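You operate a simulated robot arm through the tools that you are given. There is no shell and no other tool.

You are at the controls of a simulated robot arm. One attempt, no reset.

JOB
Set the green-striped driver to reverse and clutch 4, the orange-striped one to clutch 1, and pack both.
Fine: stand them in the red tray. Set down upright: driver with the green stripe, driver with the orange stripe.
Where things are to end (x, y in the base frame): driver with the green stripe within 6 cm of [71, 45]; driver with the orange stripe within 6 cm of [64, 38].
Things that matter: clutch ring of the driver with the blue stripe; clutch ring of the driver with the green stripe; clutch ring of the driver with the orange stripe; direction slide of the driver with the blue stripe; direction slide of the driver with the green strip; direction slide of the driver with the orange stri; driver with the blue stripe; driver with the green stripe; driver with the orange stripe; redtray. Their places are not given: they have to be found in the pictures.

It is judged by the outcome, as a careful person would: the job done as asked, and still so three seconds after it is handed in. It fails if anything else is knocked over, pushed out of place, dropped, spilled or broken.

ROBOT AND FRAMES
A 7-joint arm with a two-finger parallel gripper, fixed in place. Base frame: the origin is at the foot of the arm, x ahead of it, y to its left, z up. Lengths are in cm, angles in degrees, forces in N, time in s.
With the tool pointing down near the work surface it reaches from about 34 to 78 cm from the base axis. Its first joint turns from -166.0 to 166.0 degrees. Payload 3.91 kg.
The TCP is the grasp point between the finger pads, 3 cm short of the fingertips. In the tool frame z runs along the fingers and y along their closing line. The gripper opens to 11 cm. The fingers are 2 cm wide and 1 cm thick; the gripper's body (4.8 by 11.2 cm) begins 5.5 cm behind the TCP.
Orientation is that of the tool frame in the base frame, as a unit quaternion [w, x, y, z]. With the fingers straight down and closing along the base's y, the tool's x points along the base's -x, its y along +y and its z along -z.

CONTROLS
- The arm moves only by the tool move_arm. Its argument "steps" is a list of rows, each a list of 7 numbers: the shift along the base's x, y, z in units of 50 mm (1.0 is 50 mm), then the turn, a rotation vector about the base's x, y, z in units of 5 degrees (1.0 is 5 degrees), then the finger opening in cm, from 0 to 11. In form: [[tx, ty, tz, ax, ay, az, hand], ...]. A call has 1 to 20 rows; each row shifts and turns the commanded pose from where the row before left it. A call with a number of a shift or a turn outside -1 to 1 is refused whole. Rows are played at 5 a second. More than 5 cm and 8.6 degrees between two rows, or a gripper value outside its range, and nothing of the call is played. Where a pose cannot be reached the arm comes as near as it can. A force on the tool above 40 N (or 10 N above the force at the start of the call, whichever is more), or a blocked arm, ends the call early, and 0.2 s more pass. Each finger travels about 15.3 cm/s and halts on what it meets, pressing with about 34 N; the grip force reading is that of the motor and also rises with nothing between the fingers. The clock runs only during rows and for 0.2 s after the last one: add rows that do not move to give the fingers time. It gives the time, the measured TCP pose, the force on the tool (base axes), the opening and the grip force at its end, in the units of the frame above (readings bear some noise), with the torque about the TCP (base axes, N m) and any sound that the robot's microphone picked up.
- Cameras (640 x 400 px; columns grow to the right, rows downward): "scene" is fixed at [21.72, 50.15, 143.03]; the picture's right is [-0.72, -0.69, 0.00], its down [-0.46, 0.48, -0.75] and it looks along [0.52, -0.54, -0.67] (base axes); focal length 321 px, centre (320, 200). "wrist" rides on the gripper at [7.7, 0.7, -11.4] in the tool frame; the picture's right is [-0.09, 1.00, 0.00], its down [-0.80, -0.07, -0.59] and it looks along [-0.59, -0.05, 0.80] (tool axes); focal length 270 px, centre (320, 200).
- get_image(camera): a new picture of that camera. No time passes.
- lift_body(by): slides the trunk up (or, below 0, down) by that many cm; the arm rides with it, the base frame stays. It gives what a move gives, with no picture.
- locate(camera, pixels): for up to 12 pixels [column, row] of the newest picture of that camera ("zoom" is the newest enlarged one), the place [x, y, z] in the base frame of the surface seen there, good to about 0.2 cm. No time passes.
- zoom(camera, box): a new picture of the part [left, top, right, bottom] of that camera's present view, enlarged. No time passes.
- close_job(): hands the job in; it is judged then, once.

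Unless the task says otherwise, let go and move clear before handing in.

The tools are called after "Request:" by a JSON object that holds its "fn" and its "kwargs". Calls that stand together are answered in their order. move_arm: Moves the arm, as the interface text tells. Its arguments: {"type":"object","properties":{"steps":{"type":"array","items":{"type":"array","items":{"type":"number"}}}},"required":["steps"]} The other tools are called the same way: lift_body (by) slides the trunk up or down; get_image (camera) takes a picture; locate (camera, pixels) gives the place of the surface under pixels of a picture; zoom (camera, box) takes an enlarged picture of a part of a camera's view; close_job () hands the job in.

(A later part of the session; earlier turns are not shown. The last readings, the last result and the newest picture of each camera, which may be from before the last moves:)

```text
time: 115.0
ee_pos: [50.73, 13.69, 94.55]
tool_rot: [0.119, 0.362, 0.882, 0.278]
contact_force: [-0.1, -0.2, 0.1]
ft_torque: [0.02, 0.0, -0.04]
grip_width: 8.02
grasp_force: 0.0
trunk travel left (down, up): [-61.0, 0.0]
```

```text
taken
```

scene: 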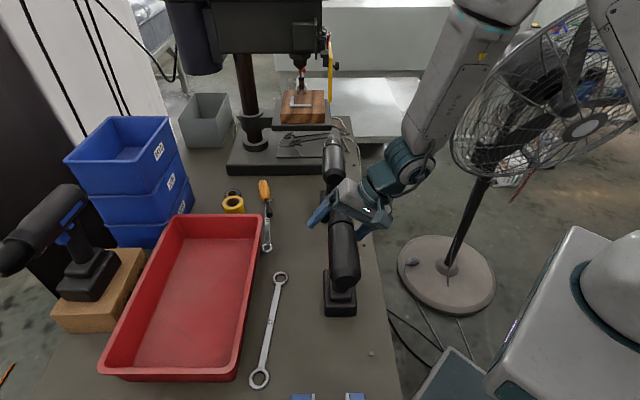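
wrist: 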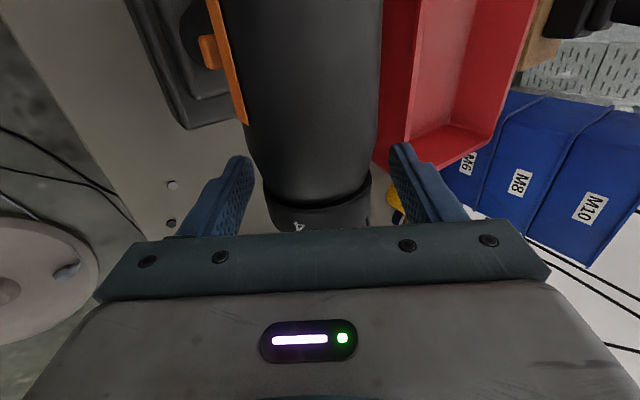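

Centered now. Closing and turning −60° in small rows, watching for the stop.

Request:
{"fn": "move_arm", "kwargs": {"steps": [[0, 0, 0, 0, 0, 0, 6.8], [0, 0, 0, 0, 0, 0, 5.6], [0, 0, 0, 0, 0, 0, 4.5], [0, 0, 0, 0, 0, 0, 4.5], [0, 0, 0, 0, 0, 0, 4.5]]}}

Request:
{"fn": "move_arm", "kwargs": {"steps": [[0, 0, 0, -0.5, 0.5, 0, 4.5], [0, 0, 0, -0.5, 0.5, 0, 4.5], [0, 0, 0, -0.5, 0.5, 0, 4.5], [0, 0, 0, -0.5, 0.5, 0, 4.5], [0, 0, 0, -0.5, 0.5, 0, 4.5], [0, 0, 0, -0.5, 0.5, 0, 4.5], [0, 0, 0, -0.5, 0.5, 0, 4.5], [0, 0, 0, -0.5, 0.5, 0, 4.5]]}}

Request:
{"fn": "move_arm", "kwargs": {"steps": [[0, 0, 0, -0.5, 0.5, 0, 4.5], [0, 0, 0, -0.5, 0.5, 0, 4.5], [0, 0, 0, -0.5, 0.5, 0, 4.5], [0, 0, 0, -0.5, 0.5, 0, 4.5], [0, 0, 0, -0.5, 0.5, 0, 4.5]]}}

Request:
{"fn": "get_image", "kwargs": {"camera": "wrist"}}

Request:
{"fn": "get_image", "kwargs": {"camera": "scene"}}

```text
time: 116.2
ee_pos: [50.82, 13.84, 94.49]
tool_rot: [0.119, 0.362, 0.882, 0.278]
contact_force: [-0.2, -1.7, 0.0]
ft_torque: [-0.01, -0.04, 0.09]
grip_width: 5.28
grasp_force: 34.4
trunk travel left (down, up): [-61.0, 0.0]
```

```text
time: 118.0
ee_pos: [50.98, 13.84, 94.61]
tool_rot: [0.031, 0.377, 0.922, 0.085]
contact_force: [0.0, 1.4, -0.5]
ft_torque: [-0.21, -0.27, -0.06]
grip_width: 5.33
grasp_force: 34.1
out of reach, approached as far as the arm can: row 5
trunk travel left (down, up): [-61.0, 0.0]
```

```text
time: 119.2
ee_pos: [50.91, 13.87, 94.66]
tool_rot: [-0.028, 0.379, 0.923, -0.058]
contact_force: [-1.1, 1.2, 0.6]
ft_torque: [-0.35, -0.34, -0.01]
grip_width: 5.32
grasp_force: 34.3
trunk travel left (down, up): [-61.0, 0.0]
```

```text
taken
```

wrist: 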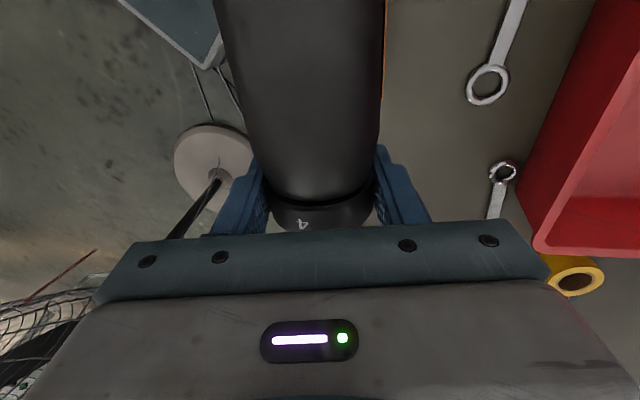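

```text
taken
```

scene: 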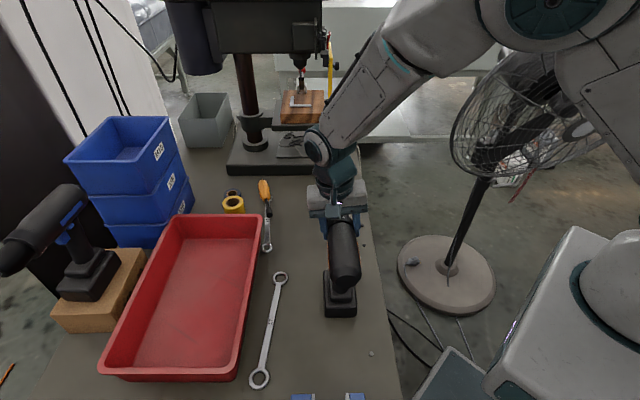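

Rotated ~43°, axis torque ≈0. Continuing ~20° to the stop.

Request:
{"fn": "move_arm", "kwargs": {"steps": [[0, 0, 0, -0.5, 0.5, 0, 4.5], [0, 0, 0, -0.5, 0.5, 0, 4.5], [0, 0, 0, -0.5, 0.5, 0, 4.5]]}}

Request:
{"fn": "move_arm", "kwargs": {"steps": [[0, 0, 0, -0.5, 0.5, 0, 4.5], [0, 0, 0, -0.5, 0.5, 0, 4.5]]}}

Request:
{"fn": "get_image", "kwargs": {"camera": "wrist"}}

Request:
{"fn": "zoom", "kwargs": {"camera": "scene", "box": [280, 140, 420, 330]}}

```text
time: 120.0
ee_pos: [50.87, 13.66, 94.56]
tool_rot: [-0.064, 0.376, 0.914, -0.142]
contact_force: [-0.6, 0.8, 0.0]
ft_torque: [-0.41, -0.4, -0.03]
grip_width: 5.31
grasp_force: 33.9
trunk travel left (down, up): [-61.0, 0.0]
```

```text
time: 120.6
ee_pos: [50.94, 13.85, 94.7]
tool_rot: [-0.087, 0.371, 0.903, -0.197]
contact_force: [0.1, 0.0, -0.1]
ft_torque: [-0.38, -0.6, 0.07]
grip_width: 5.31
grasp_force: 34.3
trunk travel left (down, up): [-61.0, 0.0]
```

```text
taken
```

wrist: 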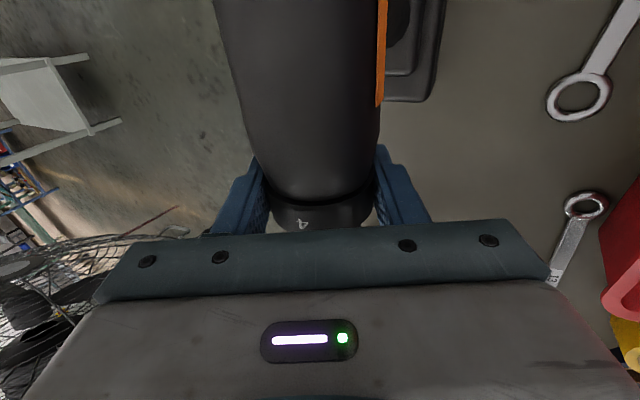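

```text
2.11 times, centred on (350, 235) of scene
```

zoom: 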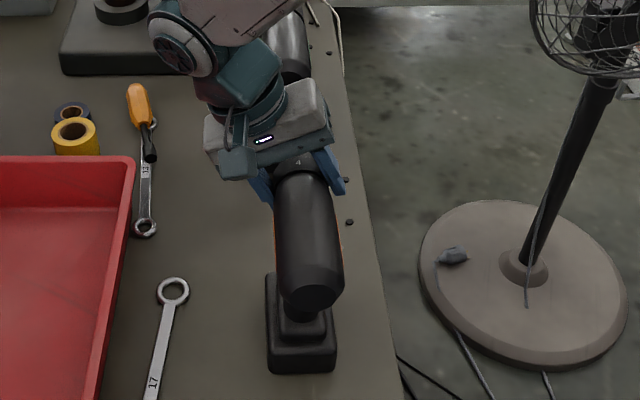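

The stop is just starting to be felt (+0.16 N·m). A little more to seat firmly against it.

Request:
{"fn": "move_arm", "kwargs": {"steps": [[0, 0, 0, -0.4, 0.4, 0, 4.5], [0, 0, 0, 0, 0, 0, 4.5]]}}

```text
time: 121.2
ee_pos: [50.73, 13.89, 94.54]
tool_rot: [-0.096, 0.369, 0.898, -0.219]
contact_force: [-1.2, 2.4, 0.7]
ft_torque: [0.53, -0.58, 0.12]
grip_width: 5.32
grasp_force: 33.8
trunk travel left (down, up): [-61.0, 0.0]
```

Torque rose to ~0.8 N·m: the ring is at its stop. Easing back, releasing, then un-leaning around the ring and rising.

Request:
{"fn": "move_arm", "kwargs": {"steps": [[0, 0, 0, 0.2, -0.2, 0, 4.5], [0, 0, 0, 0, 0, 0, 5.5], [0, 0, 0, 0, 0, 0, 6.5], [0, 0, 0, 0, 0, 0, 8], [0, 0, 0, 0, 0, 0, 9.5], [0, 0, 0, 0, 0, 0, 9.5]]}}

Request:
{"fn": "get_image", "kwargs": {"camera": "wrist"}}

Request:
{"fn": "move_arm", "kwargs": {"steps": [[0, 0, 0, 0.5, -0.5, 0, 9.5], [0, 0, 0, 0.8, -0.8, 0, 9.5], [0, 0, 0, 0.8, -0.8, 0, 9.5], [0, 0, 0, 0.8, -0.8, 0, 9.5], [0, 0, 0, 0.8, -0.8, 0, 9.5], [0, 0, 0.4, 0, 0, 0, 10], [0, 0, 0.7, 0, 0, 0, 11], [0, 0, 0.8, 0, 0, 0, 11], [0, 0, 0.8, 0, 0, 0, 11], [0, 0, 0.3, 0, 0, 0, 11], [0, 0, 0, 0, 0, 0, 11]]}}

Request:
{"fn": "get_image", "kwargs": {"camera": "wrist"}}

Request:
{"fn": "get_image", "kwargs": {"camera": "scene"}}

```text
time: 122.6
ee_pos: [50.93, 13.86, 94.79]
tool_rot: [-0.092, 0.371, 0.901, -0.208]
contact_force: [-0.3, -0.3, 1.1]
ft_torque: [-0.01, 0.0, 0.0]
grip_width: 9.5
grasp_force: 0.0
trunk travel left (down, up): [-61.0, 0.0]
```

```text
taken
```

wrist: 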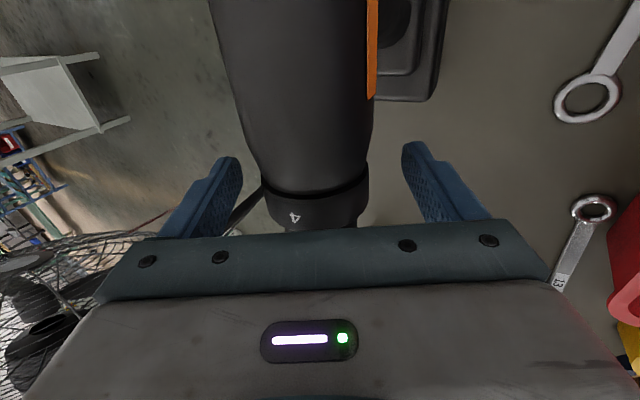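

```text
time: 125.0
ee_pos: [50.8, 13.87, 109.85]
tool_rot: [-0.005, 0.38, 0.925, 0.001]
contact_force: [-0.5, 0.1, -0.2]
ft_torque: [0.0, -0.01, 0.04]
grip_width: 11.02
grasp_force: 0.2
trunk travel left (down, up): [-61.0, 0.0]
```

```text
taken
```

wrist: 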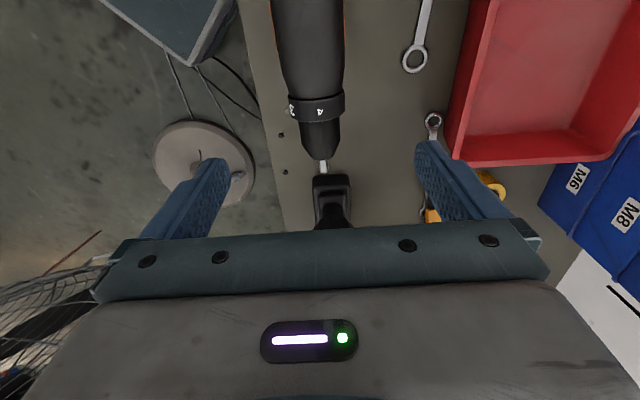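

```text
taken
```

scene: 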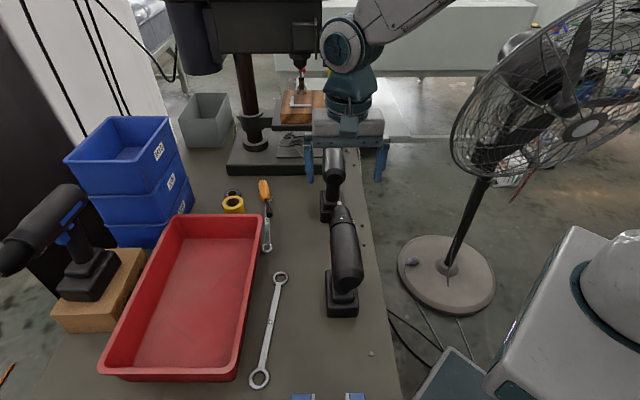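

Orange's ring is at the stop with 4 on top and 1 underneath. Next I'll pack orange: check the tray floor's inner limits and orange's base, and bring the trunk back down for reach.

Request:
{"fn": "locate", "kwargs": {"camera": "scene", "pixels": [[183, 238], [248, 238], [228, 358], [124, 352], [236, 330], [244, 290], [150, 300], [130, 352], [220, 362], [175, 360], [215, 236], [240, 300]]}}

Request:
{"fn": "move_arm", "kwargs": {"steps": [[0, 0, 0.6, 0, 0, 0, 11], [0, 0, 0.6, 0, 0, 0, 11]]}}

Request:
{"fn": "lift_body", "kwargs": {"by": -6}}

```text
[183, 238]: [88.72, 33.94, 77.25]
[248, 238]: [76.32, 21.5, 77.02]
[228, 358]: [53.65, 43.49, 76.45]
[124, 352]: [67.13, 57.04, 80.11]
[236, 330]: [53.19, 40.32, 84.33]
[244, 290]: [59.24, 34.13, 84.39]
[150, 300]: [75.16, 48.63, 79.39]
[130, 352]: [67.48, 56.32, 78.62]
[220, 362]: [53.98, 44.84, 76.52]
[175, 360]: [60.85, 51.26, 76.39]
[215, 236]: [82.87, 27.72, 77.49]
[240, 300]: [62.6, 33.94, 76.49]
```

```text
time: 125.6
ee_pos: [50.73, 13.83, 115.86]
tool_rot: [-0.004, 0.379, 0.925, 0.001]
contact_force: [0.2, 0.3, 0.5]
ft_torque: [0.0, -0.01, -0.01]
grip_width: 11.0
grasp_force: 0.1
trunk travel left (down, up): [-61.0, 0.0]
```

```text
time: 126.6
ee_pos: [50.81, 13.93, 109.88]
tool_rot: [-0.004, 0.379, 0.926, 0.001]
contact_force: [-0.1, 0.3, 0.7]
ft_torque: [-0.01, -0.01, -0.01]
grip_width: 10.99
grasp_force: 0.0
trunk travel left (down, up): [-55.0, 6.0]
```

Tray floor spans s≈68–86, so both fit side by side along the short direction. Moving over orange's body grip point and descending.

Request:
{"fn": "move_arm", "kwargs": {"steps": [[-0.37, 0.39, 0, 0, 0, -0.1, 10], [-0.37, 0.39, 0, 0, 0, 0, 10], [0, 0, -0.5, 0, 0, 0, 10], [0, 0, -0.5, 0, 0, 0, 10], [0, 0, -0.5, 0, 0, 0, 10], [0, 0, -0.5, 0, 0, 0, 10], [0, 0, -0.5, 0, 0, 0, 10], [0, 0, -0.24, 0, 0, 0, 10], [0, 0, 0, 0, 0, 0, 9]]}}

Request:
{"fn": "get_image", "kwargs": {"camera": "wrist"}}

Request:
{"fn": "zoom", "kwargs": {"camera": "scene", "box": [270, 190, 390, 340]}}

```text
time: 128.6
ee_pos: [47.04, 17.59, 96.09]
tool_rot: [-0.004, 0.385, 0.923, 0.001]
contact_force: [0.7, 0.5, 0.7]
ft_torque: [0.0, -0.01, 0.0]
grip_width: 9.01
grasp_force: 0.1
trunk travel left (down, up): [-55.0, 6.0]
```

```text
taken
```

wrist: 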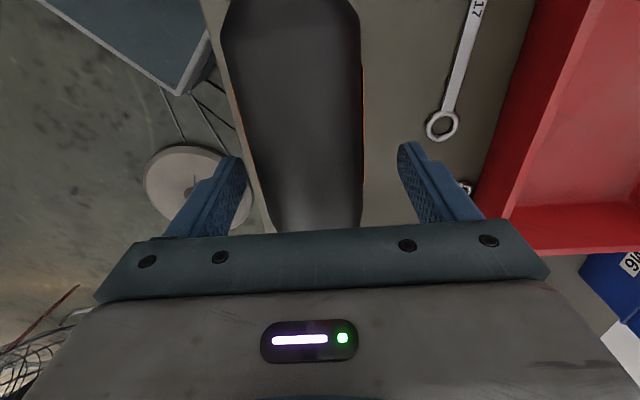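

```text
2.67 times, centred on (330, 265) of scene
```

zoom: 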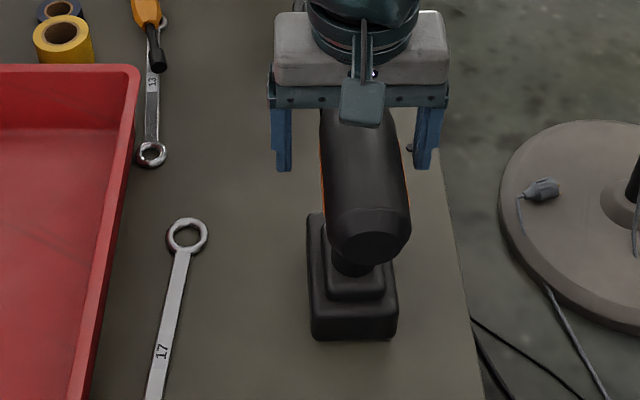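

Nearly centered; small shift, then close and lift.

Request:
{"fn": "move_arm", "kwargs": {"steps": [[-0.04, -0.04, 0, 0, 0, 0, 7.5], [0, 0, 0, 0, 0, 0, 6], [0, 0, 0, 0, 0, 0, 4.5], [0, 0, 0, 0, 0, 0, 4.5], [0, 0, 0, 0, 0, 0, 4.5]]}}

Request:
{"fn": "move_arm", "kwargs": {"steps": [[0, 0, 0.1, 0, 0, 0, 4.5], [0, 0, 0.3, 0, 0, 0, 4.5], [0, 0, 0.6, 0, 0, 0, 4.5], [0, 0, 0.8, 0, 0, 0, 4.5], [0, 0, 0.8, 0, 0, 0, 4.5], [0, 0, 0.6, 0, 0, 0, 4.5], [0, 0, 0, 0, 0, 0, 4.5]]}}

Request:
{"fn": "get_image", "kwargs": {"camera": "scene"}}

Request:
{"fn": "get_image", "kwargs": {"camera": "wrist"}}

```text
time: 129.8
ee_pos: [46.83, 17.47, 96.22]
tool_rot: [-0.004, 0.384, 0.923, 0.002]
contact_force: [-2.7, -3.2, -0.2]
ft_torque: [-0.15, 0.32, 0.03]
grip_width: 5.74
grasp_force: 33.3
trunk travel left (down, up): [-55.0, 6.0]
```

```text
time: 131.4
ee_pos: [46.93, 17.64, 112.09]
tool_rot: [-0.004, 0.384, 0.923, 0.001]
contact_force: [0.3, -0.3, -12.7]
ft_torque: [-0.01, 0.0, -0.02]
grip_width: 5.75
grasp_force: 33.6
trunk travel left (down, up): [-55.0, 6.0]
```

```text
taken
```

scene: 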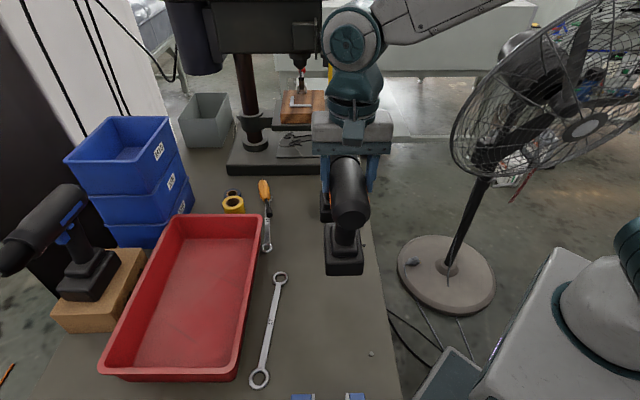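

```text
taken
```

wrist: 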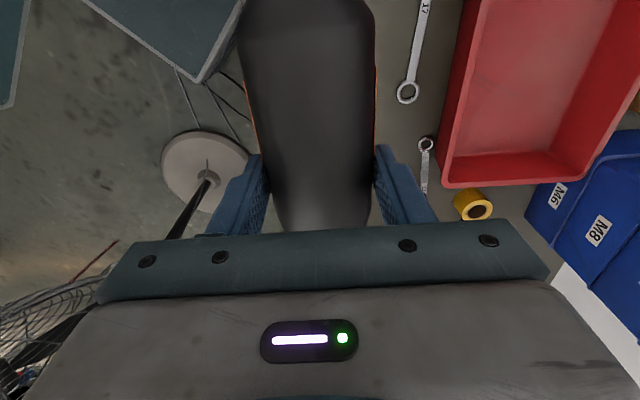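

Balanced in hand. Carrying it over the tray at z=112.

Request:
{"fn": "move_arm", "kwargs": {"steps": [[0.2, 0.26, 0, 0, 0, 0, 4.5], [0.4, 0.53, 0, 0, 0, 0, 4.5], [0.42, 0.55, 0, 0, 0, 0, 4.5], [0.42, 0.55, 0, 0, 0, 0, 4.5], [0.42, 0.55, 0, 0, 0, 0, 4.5], [0.42, 0.55, 0, 0, 0, 0, 4.5], [0.42, 0.55, 0, 0, 0, 0, 4.5], [0.36, 0.47, 0, 0, 0, 0, 4.5], [0.2, 0.25, 0, 0, 0, 0, 4.5], [0, 0, 0, 0, 0, 0, 4.5]]}}

Request:
{"fn": "get_image", "kwargs": {"camera": "scene"}}

Request:
{"fn": "get_image", "kwargs": {"camera": "wrist"}}

```text
time: 133.6
ee_pos: [63.19, 39.17, 112.04]
tool_rot: [-0.005, 0.383, 0.924, 0.0]
contact_force: [-0.1, -0.7, -12.2]
ft_torque: [-0.01, -0.02, 0.04]
grip_width: 5.73
grasp_force: 33.7
trunk travel left (down, up): [-55.0, 6.0]
```

```text
taken
```

scene: 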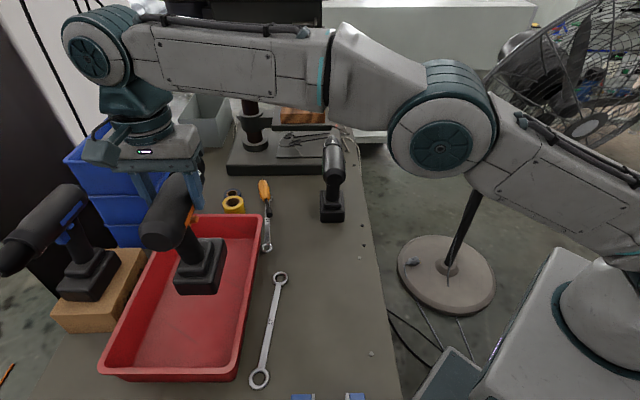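

```text
taken
```

wrist: 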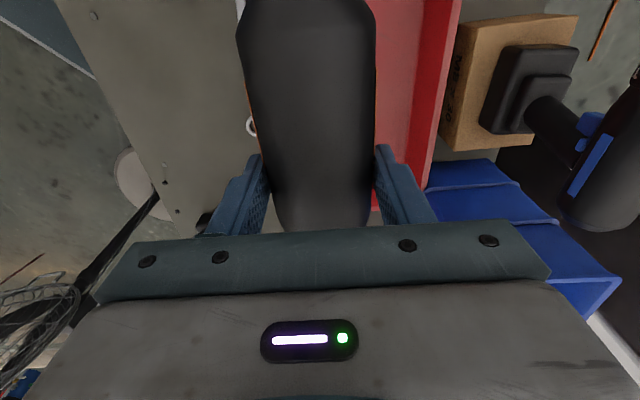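

It's above the right half of the tray. Lowering slowly into it.

Request:
{"fn": "move_arm", "kwargs": {"steps": [[0, -0.04, -0.4, 0, 0, 0, 4.5], [0, 0, -0.5, 0, 0, 0, 4.5], [0, 0, -0.5, 0, 0, 0, 4.5], [0, 0, -0.5, 0, 0, 0, 4.5], [0, 0, -0.5, 0, 0, 0, 4.5], [0, 0, -0.3, 0, 0, 0, 4.5], [0, 0, 0, 0, 0, 0, 4.5]]}}

Request:
{"fn": "get_image", "kwargs": {"camera": "scene"}}

```text
time: 135.2
ee_pos: [63.31, 38.74, 98.53]
tool_rot: [-0.005, 0.384, 0.924, -0.001]
contact_force: [0.3, -0.7, -13.2]
ft_torque: [-0.02, 0.02, -0.01]
grip_width: 5.76
grasp_force: 33.5
trunk travel left (down, up): [-55.0, 6.0]
```

```text
taken
```

scene: 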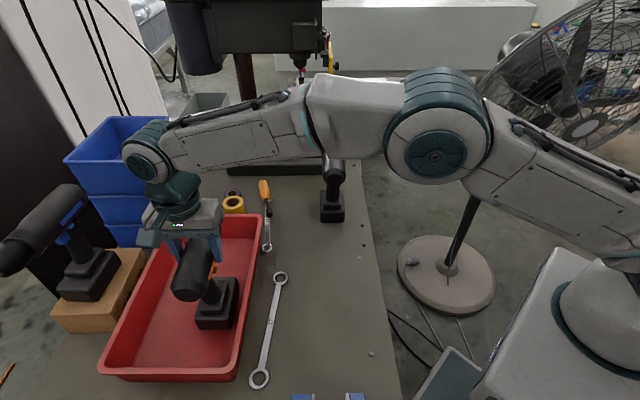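

The base looks close to the tray's right wall near (238,315); zooming to check the gap.

Request:
{"fn": "zoom", "kwargs": {"camera": "scene", "box": [150, 240, 280, 360]}}

Request:
{"fn": "locate", "kwargs": {"camera": "scene", "pixels": [[236, 325], [197, 325], [236, 285], [217, 318], [240, 325]]}}

```text
3.33 times, centred on (215, 300) of scene
```

zoom: 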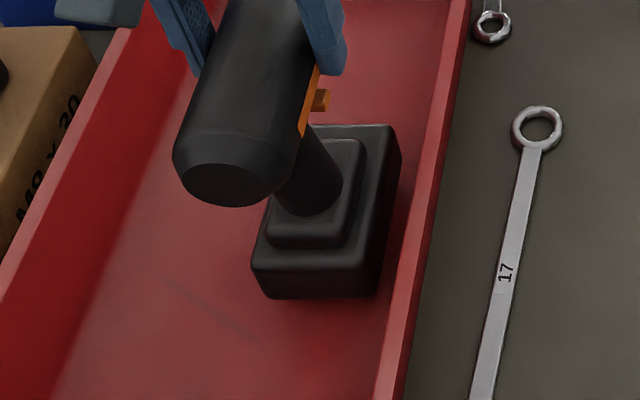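

```text
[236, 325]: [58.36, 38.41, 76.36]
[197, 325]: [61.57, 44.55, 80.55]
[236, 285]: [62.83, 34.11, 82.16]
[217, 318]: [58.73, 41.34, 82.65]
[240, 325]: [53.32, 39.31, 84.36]
```

Margin to the wall is only ~0.4 cm, so I'll shift 0.5 cm inward and lower to contact.

Request:
{"fn": "move_arm", "kwargs": {"steps": [[0.07, 0.07, 0, 0, 0, 0, 4.5], [0, 0, -0.15, 0, 0, 0, 4.5], [0, 0, -0.1, 0, 0, 0, 4.5], [0, 0, 0, 0, 0, 0, 4.5]]}}

Request:
{"fn": "move_arm", "kwargs": {"steps": [[0, 0, -0.05, 0, 0, 0, 4.5], [0, 0, 0, 0, 0, 0, 4.5]]}}

```text
time: 136.2
ee_pos: [63.76, 39.16, 97.25]
tool_rot: [-0.005, 0.383, 0.924, 0.0]
contact_force: [-0.6, -0.4, -12.0]
ft_torque: [-0.02, -0.02, -0.02]
grip_width: 5.72
grasp_force: 34.0
trunk travel left (down, up): [-55.0, 6.0]
```

```text
time: 136.8
ee_pos: [63.8, 39.12, 97.07]
tool_rot: [-0.005, 0.383, 0.924, 0.0]
contact_force: [0.3, -0.1, -12.4]
ft_torque: [0.04, -0.01, 0.0]
grip_width: 5.73
grasp_force: 33.9
trunk travel left (down, up): [-55.0, 6.0]
```

Request:
{"fn": "move_arm", "kwargs": {"steps": [[0, 0, -0.04, 0, 0, 0, 4.5], [0, 0, 0, 0, 0, 0, 4.5]]}}

Request:
{"fn": "move_arm", "kwargs": {"steps": [[0, 0, -0.03, 0, 0, 0, 4.5], [0, 0, 0, 0, 0, 0, 4.5]]}}

```text
time: 137.4
ee_pos: [63.64, 39.03, 96.9]
tool_rot: [-0.005, 0.383, 0.924, 0.001]
contact_force: [0.0, 0.4, -11.9]
ft_torque: [0.04, -0.01, 0.02]
grip_width: 5.77
grasp_force: 33.7
trunk travel left (down, up): [-55.0, 6.0]
```

```text
time: 138.0
ee_pos: [63.71, 39.05, 96.87]
tool_rot: [-0.005, 0.384, 0.923, 0.001]
contact_force: [0.3, 0.2, -7.7]
ft_torque: [-0.09, 0.15, 0.05]
grip_width: 5.74
grasp_force: 33.8
trunk travel left (down, up): [-55.0, 6.0]
```

Contact begins at z≈96.85, as expected. Releasing and rising.

Request:
{"fn": "move_arm", "kwargs": {"steps": [[0, 0, -0.02, 0, 0, 0, 4.5], [0, 0, 0, 0, 0, 0, 5.9], [0, 0, 0, 0, 0, 0, 6.5], [0, 0, 0, 0, 0, 0, 8], [0, 0, 0, 0, 0, 0, 9], [0, 0, 0.2, 0, 0, 0, 9], [0, 0, 0.5, 0, 0, 0, 9], [0, 0, 0.8, 0, 0, 0, 9], [0, 0, 0.9, 0, 0, 0, 9], [0, 0, 0.5, 0, 0, 0, 9], [0, 0, 0, 0, 0, 0, 9]]}}

Request:
{"fn": "get_image", "kwargs": {"camera": "wrist"}}

Request:
{"fn": "get_image", "kwargs": {"camera": "scene"}}

```text
time: 140.4
ee_pos: [63.52, 38.89, 111.1]
tool_rot: [-0.004, 0.384, 0.923, 0.0]
contact_force: [0.7, -0.9, 0.3]
ft_torque: [-0.01, -0.03, 0.01]
grip_width: 9.01
grasp_force: 0.1
trunk travel left (down, up): [-55.0, 6.0]
```

```text
taken
```

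wrist: 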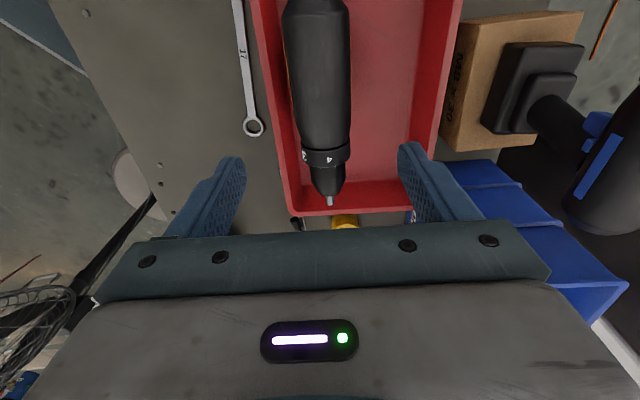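

```text
taken
```

scene: 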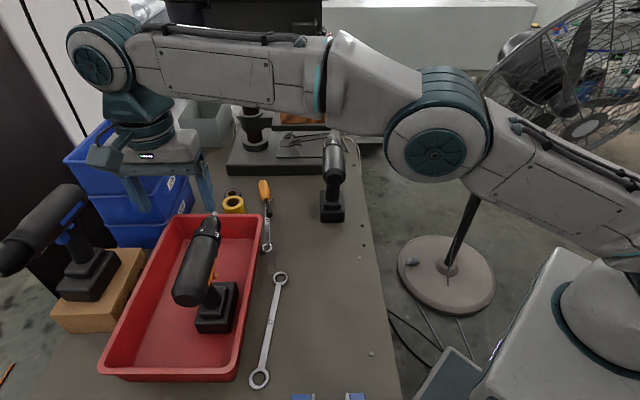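

Orange stands in the tray. I'll locate its place, plus blue and the bins to be sure green's spot is clear.

Request:
{"fn": "locate", "kwargs": {"camera": "wrist", "pixels": [[318, 20], [320, 70], [324, 120], [327, 157], [330, 190], [600, 160], [635, 100], [540, 90], [450, 130], [500, 180], [420, 100], [430, 185]]}}

Request:
{"fn": "locate", "kwargs": {"camera": "scene", "pixels": [[197, 325], [236, 285], [231, 325], [215, 300], [60, 200], [85, 215], [30, 245], [0, 265], [160, 180], [130, 130], [195, 270], [150, 290]]}}

```text
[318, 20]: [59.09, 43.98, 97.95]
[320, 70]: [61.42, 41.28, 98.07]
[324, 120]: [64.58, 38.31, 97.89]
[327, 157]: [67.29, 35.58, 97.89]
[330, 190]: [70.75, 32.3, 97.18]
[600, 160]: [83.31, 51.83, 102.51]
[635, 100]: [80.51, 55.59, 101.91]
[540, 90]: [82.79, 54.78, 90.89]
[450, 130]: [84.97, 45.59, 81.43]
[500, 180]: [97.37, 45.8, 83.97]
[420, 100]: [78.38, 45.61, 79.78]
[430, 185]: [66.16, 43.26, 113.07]
```

```text
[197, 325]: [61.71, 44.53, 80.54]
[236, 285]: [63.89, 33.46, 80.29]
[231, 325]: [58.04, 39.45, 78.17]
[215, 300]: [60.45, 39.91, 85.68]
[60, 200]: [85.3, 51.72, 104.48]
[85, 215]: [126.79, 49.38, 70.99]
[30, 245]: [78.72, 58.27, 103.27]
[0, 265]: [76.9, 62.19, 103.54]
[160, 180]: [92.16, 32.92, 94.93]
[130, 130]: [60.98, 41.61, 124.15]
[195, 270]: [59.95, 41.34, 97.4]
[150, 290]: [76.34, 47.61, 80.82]
```

Orange sits at about (64.4,38.5). Before fetching green I'll test reach at its intended spot (s≈81.8, f≈16) with a +28° lean, hovering.

Request:
{"fn": "move_arm", "kwargs": {"steps": [[0.2, 0.2, 0.1, 1, -1, 0, 9], [0.3, 0.3, 0, 1, -1, 0, 9], [0.3, 0.3, 0, 1, -1, 0, 9], [0.3, 0.3, 0, 1, -1, 0, 9], [0.15, 0.25, 0, 0, 0, 0, 9], [0, 0.1, -0.5, 0, 0, 0, 9], [0, 0, -0.5, 0, 0, 0, 9], [0, 0, -0.5, 0, 0, 0, 9], [0, 0, 0, 0, 0, 0, 9]]}}

Request:
{"fn": "get_image", "kwargs": {"camera": "wrist"}}

```text
time: 142.4
ee_pos: [69.93, 46.36, 104.15]
tool_rot: [0.089, 0.37, 0.897, 0.226]
contact_force: [-0.2, 0.1, -1.2]
ft_torque: [0.0, 0.0, 0.0]
grip_width: 9.0
grasp_force: 0.1
trunk travel left (down, up): [-55.0, 6.0]
```

```text
taken
```

wrist: 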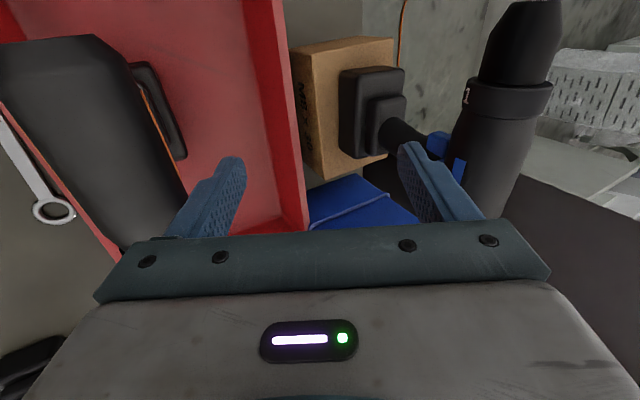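

Reach is fine with the lean at (69.9,46.4,104). I'll check how much lean is really needed by reducing it.

Request:
{"fn": "move_arm", "kwargs": {"steps": [[0, 0, 0, -1, 1, 0, 9], [0, 0, 0, -1, 1, 0, 9], [0, 0, 0, 0, 0, 0, 9]]}}

Request:
{"fn": "move_arm", "kwargs": {"steps": [[0, 0, 0, -1, 1, 0, 9], [0, 0, 0, -1, 1, 0, 9], [0, 0, 0, 0, 0, 0, 9]]}}

```text
time: 143.2
ee_pos: [69.13, 45.81, 104.09]
tool_rot: [0.054, 0.378, 0.913, 0.142]
contact_force: [-0.5, -0.9, 0.5]
ft_torque: [0.0, 0.04, 0.01]
grip_width: 9.01
grasp_force: 0.0
out of reach, approached as far as the arm can: row 2
trunk travel left (down, up): [-55.0, 6.0]
```

```text
time: 144.0
ee_pos: [66.04, 43.81, 103.42]
tool_rot: [0.019, 0.382, 0.922, 0.057]
contact_force: [-0.5, -1.0, -0.6]
ft_torque: [0.0, -0.01, -0.03]
grip_width: 9.02
grasp_force: 0.0
out of reach, approached as far as the arm can: row 1, 2
trunk travel left (down, up): [-55.0, 6.0]
```

About 18–20° lean is needed there; good to know. Now I'll rise and go to the green driver with the tool vertical.

Request:
{"fn": "move_arm", "kwargs": {"steps": [[0, 0, 0.7, -0.5, 0.5, 0, 10], [0, 0, 0.7, -0.5, 0.5, 0, 10], [0, -0.4, 0.5, 0, 0, 0, 10], [0, -0.7, 0, 0, 0, 0, 10], [0, -0.8, 0, 0, 0, 0, 10], [0, -0.8, 0, 0, 0, 0, 10], [0, -0.8, 0, 0, 0, 0, 10], [0, -0.8, 0, 0, 0, 0, 10], [0, -0.8, 0, 0, 0, 0, 10], [0.05, -0.8, 0, 0, 0, 0, 10], [0.1, -0.8, 0, 0, 0, 0, 10], [0.1, -0.8, 0, 0, 0, 0, 10], [0.1, -0.8, 0, 0, 0, 0, 10], [0, -0.6, 0, 0, 0, 0, 10], [0, -0.25, 0, 0, 0, 0, 10], [0, 0, 0, 0, 0, 0, 10]]}}

Request:
{"fn": "get_image", "kwargs": {"camera": "wrist"}}

Request:
{"fn": "get_image", "kwargs": {"camera": "scene"}}

```text
time: 147.4
ee_pos: [64.44, -3.56, 111.16]
tool_rot: [-0.005, 0.384, 0.923, 0.001]
contact_force: [-0.7, -0.2, 0.8]
ft_torque: [0.01, -0.02, -0.01]
grip_width: 9.98
grasp_force: 0.0
out of reach, approached as far as the arm can: row 1, 2
trunk travel left (down, up): [-55.0, 6.0]
```

```text
taken
```

wrist: 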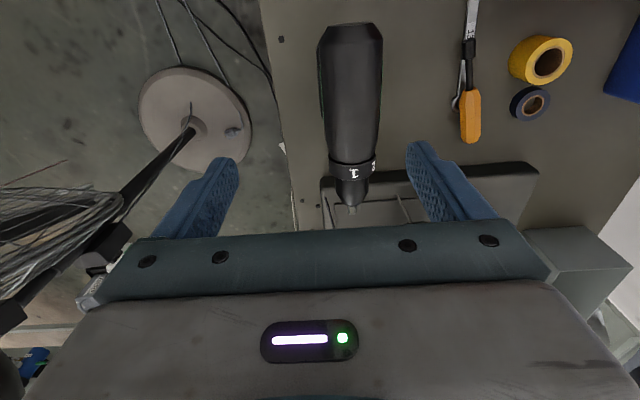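

```text
taken
```

scene: 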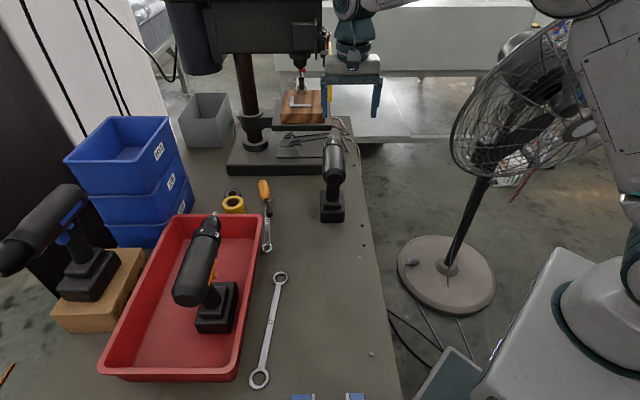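

Green is visible at (350,100). Locating its axis and ring.

Request:
{"fn": "locate", "kwargs": {"camera": "wrist", "pixels": [[350, 40], [350, 80], [351, 120], [352, 150], [353, 172], [352, 190], [322, 90], [379, 88], [331, 170], [375, 165], [354, 172]]}}

```text
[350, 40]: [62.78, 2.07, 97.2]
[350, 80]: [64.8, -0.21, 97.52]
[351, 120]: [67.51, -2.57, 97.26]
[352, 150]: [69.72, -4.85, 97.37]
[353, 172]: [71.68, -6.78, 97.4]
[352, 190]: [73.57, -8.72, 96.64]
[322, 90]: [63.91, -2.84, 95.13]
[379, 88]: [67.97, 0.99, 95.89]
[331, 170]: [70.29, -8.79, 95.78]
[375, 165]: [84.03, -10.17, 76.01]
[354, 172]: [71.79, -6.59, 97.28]
```

Axis s≈45.9, ring f≈55.5. Moving over the grip point (67.9,−3.1) and descending.

Request:
{"fn": "move_arm", "kwargs": {"steps": [[0.35, 0.05, 0, 0, 0, 0, 10], [0.35, 0.05, 0, 0, 0, 0, 10], [0, 0, -0.5, 0, 0, 0, 10], [0, 0, -0.5, 0, 0, 0, 10], [0, 0, -0.5, 0, 0, 0, 10], [0, 0, -0.5, 0, 0, 0, 10], [0, 0, -0.5, 0, 0, 0, 10], [0, 0, -0.48, 0, 0, 0, 10], [0, 0, 0, 0, 0, 0, 9]]}}

Request:
{"fn": "get_image", "kwargs": {"camera": "wrist"}}

```text
time: 149.4
ee_pos: [67.87, -3.1, 96.17]
tool_rot: [-0.004, 0.383, 0.924, 0.001]
contact_force: [0.1, -0.1, 0.2]
ft_torque: [-0.01, 0.03, -0.01]
grip_width: 8.99
grasp_force: 0.2
trunk travel left (down, up): [-55.0, 6.0]
```

```text
taken
```

wrist: 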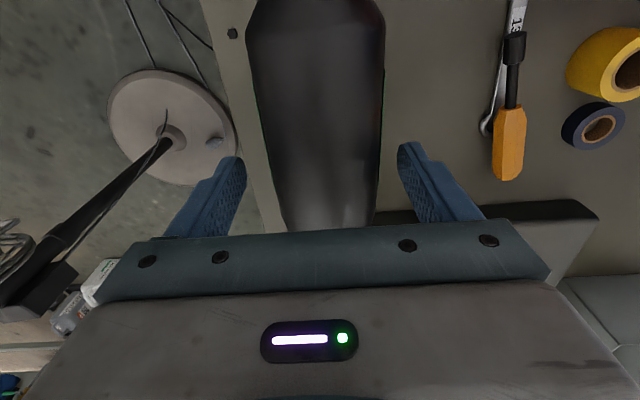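

Centered. Gripping, lifting and carrying green to the clear table spot near (47.7,19.4).

Request:
{"fn": "move_arm", "kwargs": {"steps": [[0, 0, 0, 0, 0, 0, 7.5], [0, 0, 0, 0, 0, 0, 6], [0, 0, 0, 0, 0, 0, 4.5], [0, 0, 0, 0, 0, 0, 4.5], [0, 0, 0, 0, 0, 0, 4.5], [0, 0, 0.1, 0, 0, 0, 4.5], [0, 0, 0.4, 0, 0, 0, 4.5], [0, 0, 0.5, 0, 0, 0, 4.5], [0, 0, 0.2, 0, 0, 0, 4.5], [0, 0, 0, 0, 0, 0, 4.5]]}}

Request:
{"fn": "move_arm", "kwargs": {"steps": [[-0.25, 0.28, 0, 0, 0, 0, 4.5], [-0.5, 0.56, 0, 0, 0, 0, 4.5], [-0.5, 0.56, 0, 0, 0, 0, 4.5], [-0.5, 0.56, 0, 0, 0, 0, 4.5], [-0.5, 0.56, 0, 0, 0, 0, 4.5], [-0.5, 0.56, 0, 0, 0, 0, 4.5], [-0.5, 0.56, 0, 0, 0, 0, 4.5], [-0.5, 0.56, 0, 0, 0, 0, 4.5], [-0.29, 0.3, 0, 0, 0, 0, 4.5], [0, 0, -0.5, 0, 0, 0, 4.5], [0, 0, -0.45, 0, 0, 0, 4.5], [0, 0, 0, 0, 0, 0, 4.5]]}}

Request:
{"fn": "get_image", "kwargs": {"camera": "scene"}}

```text
time: 151.6
ee_pos: [67.95, -2.79, 102.22]
tool_rot: [-0.004, 0.384, 0.923, 0.0]
contact_force: [0.1, -0.1, -11.9]
ft_torque: [-0.01, 0.01, -0.01]
grip_width: 5.75
grasp_force: 33.9
trunk travel left (down, up): [-55.0, 6.0]
```

```text
time: 154.2
ee_pos: [47.78, 19.62, 97.36]
tool_rot: [-0.004, 0.383, 0.924, 0.002]
contact_force: [-0.4, 0.0, -12.9]
ft_torque: [-0.05, 0.04, 0.03]
grip_width: 5.69
grasp_force: 33.9
trunk travel left (down, up): [-55.0, 6.0]
```

```text
taken
```

scene: 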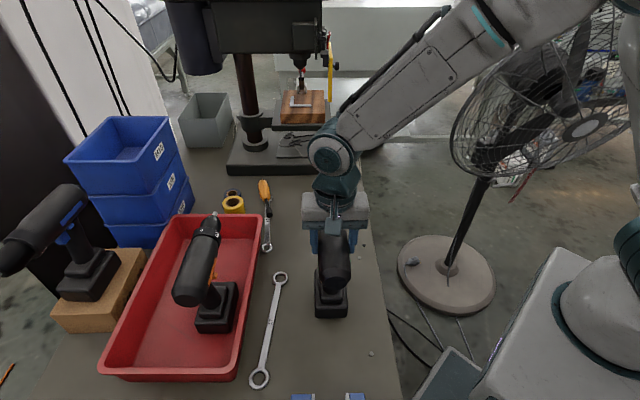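

Above the clear spot; lowering onto the table slowly.

Request:
{"fn": "move_arm", "kwargs": {"steps": [[0, 0, -0.12, 0, 0, 0, 4.5], [0, 0, -0.06, 0, 0, 0, 4.5], [0, 0, 0, 0, 0, 0, 4.5]]}}

Request:
{"fn": "move_arm", "kwargs": {"steps": [[0, 0, -0.05, 0, 0, 0, 4.5], [0, 0, 0, 0, 0, 0, 4.5]]}}

```text
time: 155.0
ee_pos: [47.77, 19.56, 96.71]
tool_rot: [-0.004, 0.384, 0.923, 0.002]
contact_force: [-0.1, -0.1, -11.9]
ft_torque: [0.02, 0.04, 0.0]
grip_width: 5.73
grasp_force: 34.0
trunk travel left (down, up): [-55.0, 6.0]
```

```text
time: 155.6
ee_pos: [47.82, 19.53, 96.32]
tool_rot: [-0.004, 0.383, 0.924, 0.0]
contact_force: [-0.1, 1.3, -12.8]
ft_torque: [0.0, 0.04, 0.01]
grip_width: 5.72
grasp_force: 33.5
trunk travel left (down, up): [-55.0, 6.0]
```

Request:
{"fn": "move_arm", "kwargs": {"steps": [[0, 0, -0.04, 0, 0, 0, 4.5], [0, 0, 0, 0, 0, 0, 4.5]]}}

```text
time: 156.2
ee_pos: [47.78, 19.63, 96.22]
tool_rot: [-0.004, 0.384, 0.923, 0.001]
contact_force: [-0.2, 0.9, -11.4]
ft_torque: [0.0, -0.02, 0.0]
grip_width: 5.75
grasp_force: 34.2
trunk travel left (down, up): [-55.0, 6.0]
```

Request:
{"fn": "move_arm", "kwargs": {"steps": [[0, 0, -0.03, 0, 0, 0, 4.5], [0, 0, 0, 0, 0, 0, 4.5]]}}

```text
time: 156.8
ee_pos: [47.75, 19.49, 96.15]
tool_rot: [-0.002, 0.383, 0.924, 0.001]
contact_force: [1.6, -0.9, 5.0]
ft_torque: [-0.13, 0.77, 0.08]
grip_width: 5.74
grasp_force: 34.0
trunk travel left (down, up): [-55.0, 6.0]
```

Touchdown. Releasing and rising to look at green's slide.

Request:
{"fn": "move_arm", "kwargs": {"steps": [[0, 0, 0.01, 0, 0, 0, 5.9], [0, 0, 0, 0, 0, 0, 6.5], [0, 0, 0, 0, 0, 0, 8], [0, 0, 0, 0, 0, 0, 9.5], [0, 0, 0.3, 0, 0, 0, 10], [0, 0, 0.6, 0, 0, 0, 11], [0, 0, 0.9, 0, 0, 0, 11], [0, 0, 0.9, 0, 0, 0, 11], [0, 0, 0, 0, 0, 0, 11]]}}

Request:
{"fn": "get_image", "kwargs": {"camera": "wrist"}}

Request:
{"fn": "locate", "kwargs": {"camera": "wrist", "pixels": [[305, 20], [308, 60], [311, 100], [316, 140], [319, 170], [321, 190]]}}

```text
time: 158.8
ee_pos: [47.9, 19.46, 109.73]
tool_rot: [-0.004, 0.384, 0.923, 0.001]
contact_force: [0.7, 0.5, -0.3]
ft_torque: [0.0, 0.0, 0.01]
grip_width: 11.0
grasp_force: 0.0
trunk travel left (down, up): [-55.0, 6.0]
```

```text
taken
```

wrist: 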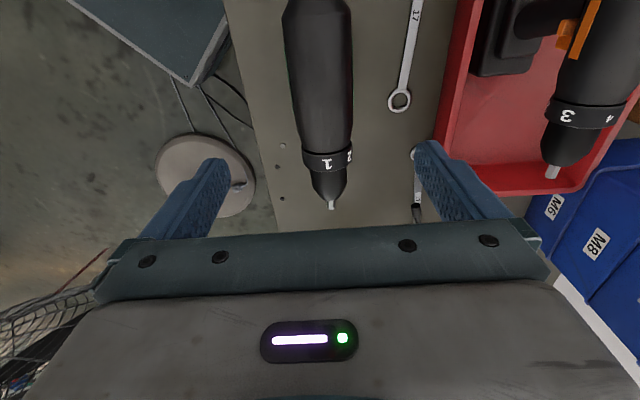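

```text
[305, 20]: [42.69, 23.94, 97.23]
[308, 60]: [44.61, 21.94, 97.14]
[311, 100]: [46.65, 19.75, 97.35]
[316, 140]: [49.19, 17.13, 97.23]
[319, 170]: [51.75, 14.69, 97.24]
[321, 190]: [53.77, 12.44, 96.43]
```

Green stands at s≈47.5, with slide at f≈18.75. I'll lean the tool +30° so that, when closing, the lower-right finger presses the slide's right end while the other finger bears on the body's upper left.

Request:
{"fn": "move_arm", "kwargs": {"steps": [[-0.263, -0.187, 0, 1, -1, 0, 10.5], [-0.263, -0.187, 0, 1, -1, 0, 10.5], [-0.263, -0.187, 0, 1, -1, 0, 10.5], [-0.263, -0.187, -0.2, 1, -1, 0, 10.5], [-0.263, -0.187, -0.2, 0.24, -0.24, 0, 10.5], [0, 0, 0, 0, 0, 0, 10.5]]}}

Request:
{"fn": "get_image", "kwargs": {"camera": "wrist"}}

```text
time: 160.2
ee_pos: [40.98, 14.83, 107.76]
tool_rot: [0.095, 0.37, 0.893, 0.24]
contact_force: [0.1, 0.2, -0.7]
ft_torque: [-0.03, 0.0, -0.01]
grip_width: 10.51
grasp_force: 0.1
trunk travel left (down, up): [-55.0, 6.0]
```

```text
taken
```

wrist: 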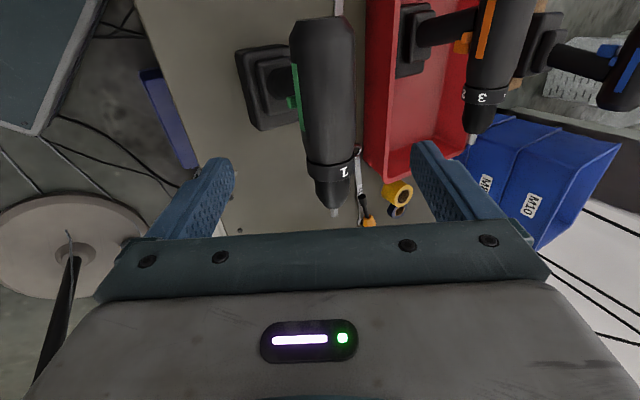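

I'll locate the slide nub from here, near (294,90).

Request:
{"fn": "zoom", "kwargs": {"camera": "wrist", "box": [250, 40, 370, 140]}}

```text
4.00 times, centred on (310, 90) of wrist
```

zoom: 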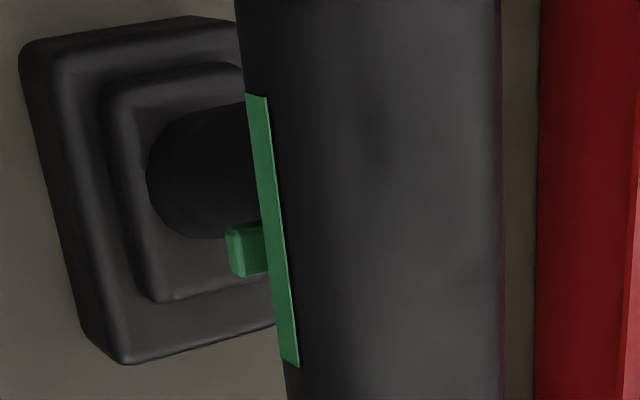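

Request:
{"fn": "locate", "kwargs": {"camera": "zoom", "pixels": [[235, 252], [240, 240], [240, 265], [255, 250], [232, 235], [260, 270], [280, 250], [390, 200], [60, 60], [120, 355], [270, 330], [265, 130]]}}

```text
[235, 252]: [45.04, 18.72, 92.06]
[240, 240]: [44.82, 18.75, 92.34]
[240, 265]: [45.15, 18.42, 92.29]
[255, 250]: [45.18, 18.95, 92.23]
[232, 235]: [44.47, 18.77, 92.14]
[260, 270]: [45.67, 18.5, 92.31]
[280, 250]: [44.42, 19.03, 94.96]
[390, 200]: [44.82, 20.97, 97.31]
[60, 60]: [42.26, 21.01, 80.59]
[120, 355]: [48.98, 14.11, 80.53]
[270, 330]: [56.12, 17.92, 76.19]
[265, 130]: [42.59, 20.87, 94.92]
```

Nub right end at s≈44.8, f≈18.6, z≈92.3. Sliding in along the tool axis to the squeeze position, fingers open.

Request:
{"fn": "move_arm", "kwargs": {"steps": [[0.15, 0.14, -0.35, 0, 0, 0, 10.5], [0.18, 0.17, -0.42, 0, 0, 0, 10.5], [0.18, 0.17, -0.42, 0, 0, 0, 10.5], [0.18, 0.17, -0.42, 0, 0, 0, 10.5], [0.18, 0.17, -0.42, 0, 0, 0, 10.5], [0.18, 0.17, -0.41, 0, 0, 0, 10.5], [0, 0, 0, 0, 0, 0, 10.5]]}}

Request:
{"fn": "get_image", "kwargs": {"camera": "wrist"}}

Request:
{"fn": "zoom", "kwargs": {"camera": "scene", "box": [270, 180, 400, 340]}}

```text
time: 161.8
ee_pos: [46.32, 19.82, 95.59]
tool_rot: [0.095, 0.369, 0.893, 0.24]
contact_force: [0.6, -0.6, 0.9]
ft_torque: [0.03, -0.01, -0.01]
grip_width: 10.51
grasp_force: 0.1
trunk travel left (down, up): [-55.0, 6.0]
```

```text
taken
```

wrist: 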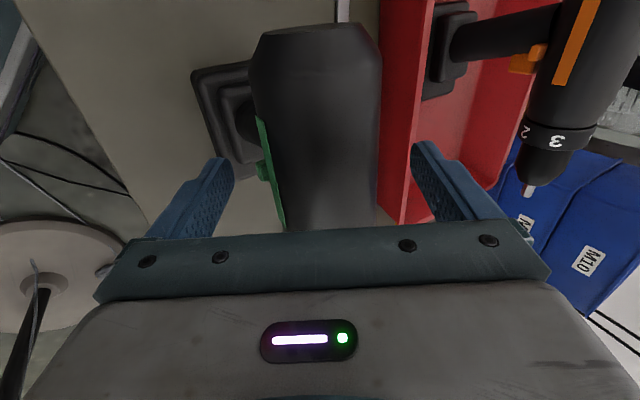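

```text
2.50 times, centred on (335, 260) of scene
```

zoom: 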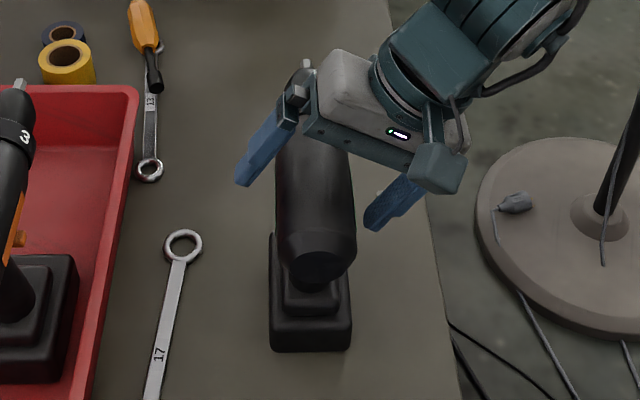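

The nub at (265,170) is in front of the lower-right finger. Closing gradually.

Request:
{"fn": "move_arm", "kwargs": {"steps": [[0, 0, 0, 0, 0, 0, 9.5], [0, 0, 0, 0, 0, 0, 8.7], [0, 0, 0, 0, 0, 0, 8.2], [0, 0, 0, 0, 0, 0, 8]]}}

Request:
{"fn": "zoom", "kwargs": {"camera": "wrist", "box": [200, 110, 420, 240]}}

Request:
{"fn": "move_arm", "kwargs": {"steps": [[0, 0, 0, 0, 0, 0, 7.7], [0, 0, 0, 0, 0, 0, 7.4], [0, 0, 0, 0, 0, 0, 7.2], [0, 0, 0, 0, 0, 0, 7.2]]}}

Request:
{"fn": "zoom", "kwargs": {"camera": "wrist", "box": [200, 110, 420, 240]}}

```text
time: 162.8
ee_pos: [46.46, 19.84, 95.58]
tool_rot: [0.094, 0.369, 0.893, 0.24]
contact_force: [1.4, 1.2, -0.4]
ft_torque: [0.02, 0.01, -0.04]
grip_width: 8.02
grasp_force: 0.0
trunk travel left (down, up): [-55.0, 6.0]
```

```text
2.91 times, centred on (310, 175) of wrist
```

zoom: 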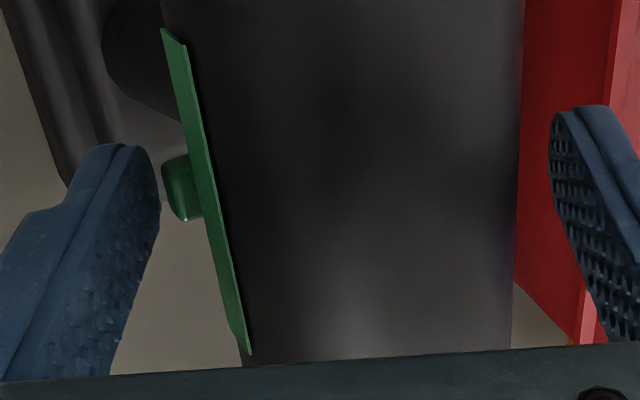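

```text
time: 163.8
ee_pos: [46.54, 19.8, 95.63]
tool_rot: [0.095, 0.369, 0.893, 0.24]
contact_force: [-1.1, -1.4, -0.6]
ft_torque: [-0.04, 0.0, 0.01]
grip_width: 7.27
grasp_force: 0.6
trunk travel left (down, up): [-55.0, 6.0]
```

```text
2.91 times, centred on (310, 175) of wrist
```

zoom: 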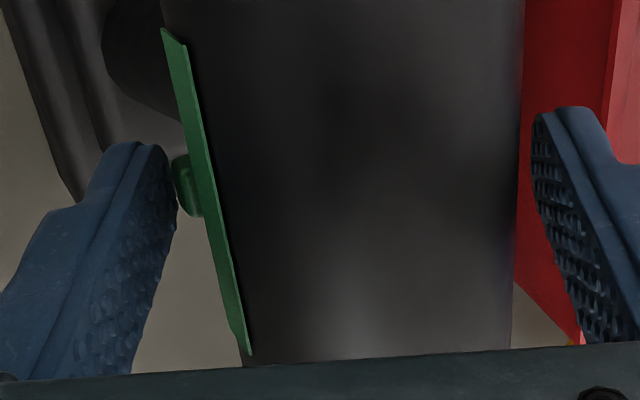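

The finger is pushing the nub in and the body hasn't moved. Continuing.

Request:
{"fn": "move_arm", "kwargs": {"steps": [[0, 0, 0, 0, 0, 0, 7], [0, 0, 0, 0, 0, 0, 6.7], [0, 0, 0, 0, 0, 0, 6.4], [0, 0, 0, 0, 0, 0, 6.2], [0, 0, 0, 0, 0, 0, 6.2]]}}

Request:
{"fn": "zoom", "kwargs": {"camera": "wrist", "box": [200, 110, 420, 240]}}

Request:
{"fn": "zoom", "kwargs": {"camera": "scene", "box": [270, 180, 400, 340]}}

```text
time: 165.0
ee_pos: [46.49, 19.84, 95.63]
tool_rot: [0.095, 0.369, 0.893, 0.24]
contact_force: [0.4, -1.1, 0.3]
ft_torque: [-0.02, 0.03, 0.0]
grip_width: 6.26
grasp_force: 0.2
trunk travel left (down, up): [-55.0, 6.0]
```

```text
2.91 times, centred on (310, 175) of wrist
```

zoom: 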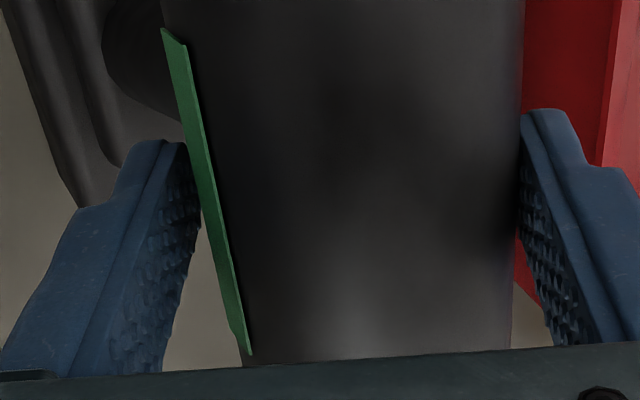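

```text
2.50 times, centred on (335, 260) of scene
```

zoom: 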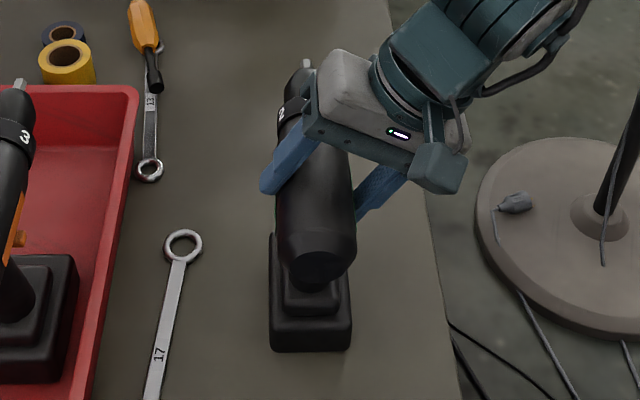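

The nub moves easily and is now behind the finger. Closing further until resistance to ensure full travel.

Request:
{"fn": "move_arm", "kwargs": {"steps": [[0, 0, 0, 0, 0, 0, 6], [0, 0, 0, 0, 0, 0, 5.8], [0, 0, 0, 0, 0, 0, 5.6], [0, 0, 0, 0, 0, 0, 5.6]]}}

Request:
{"fn": "zoom", "kwargs": {"camera": "wrist", "box": [200, 110, 420, 240]}}

```text
time: 166.0
ee_pos: [46.43, 19.9, 95.9]
tool_rot: [0.097, 0.369, 0.892, 0.243]
contact_force: [6.5, 4.2, 35.1]
ft_torque: [0.1, -0.17, -0.19]
grip_width: 5.74
grasp_force: 34.1
trunk travel left (down, up): [-55.0, 6.0]
```

```text
2.91 times, centred on (310, 175) of wrist
```

zoom: 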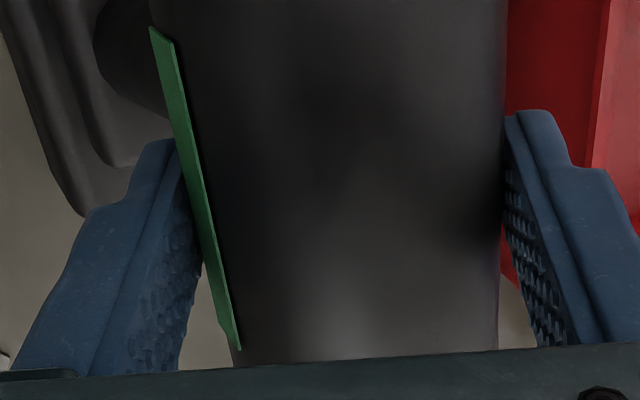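

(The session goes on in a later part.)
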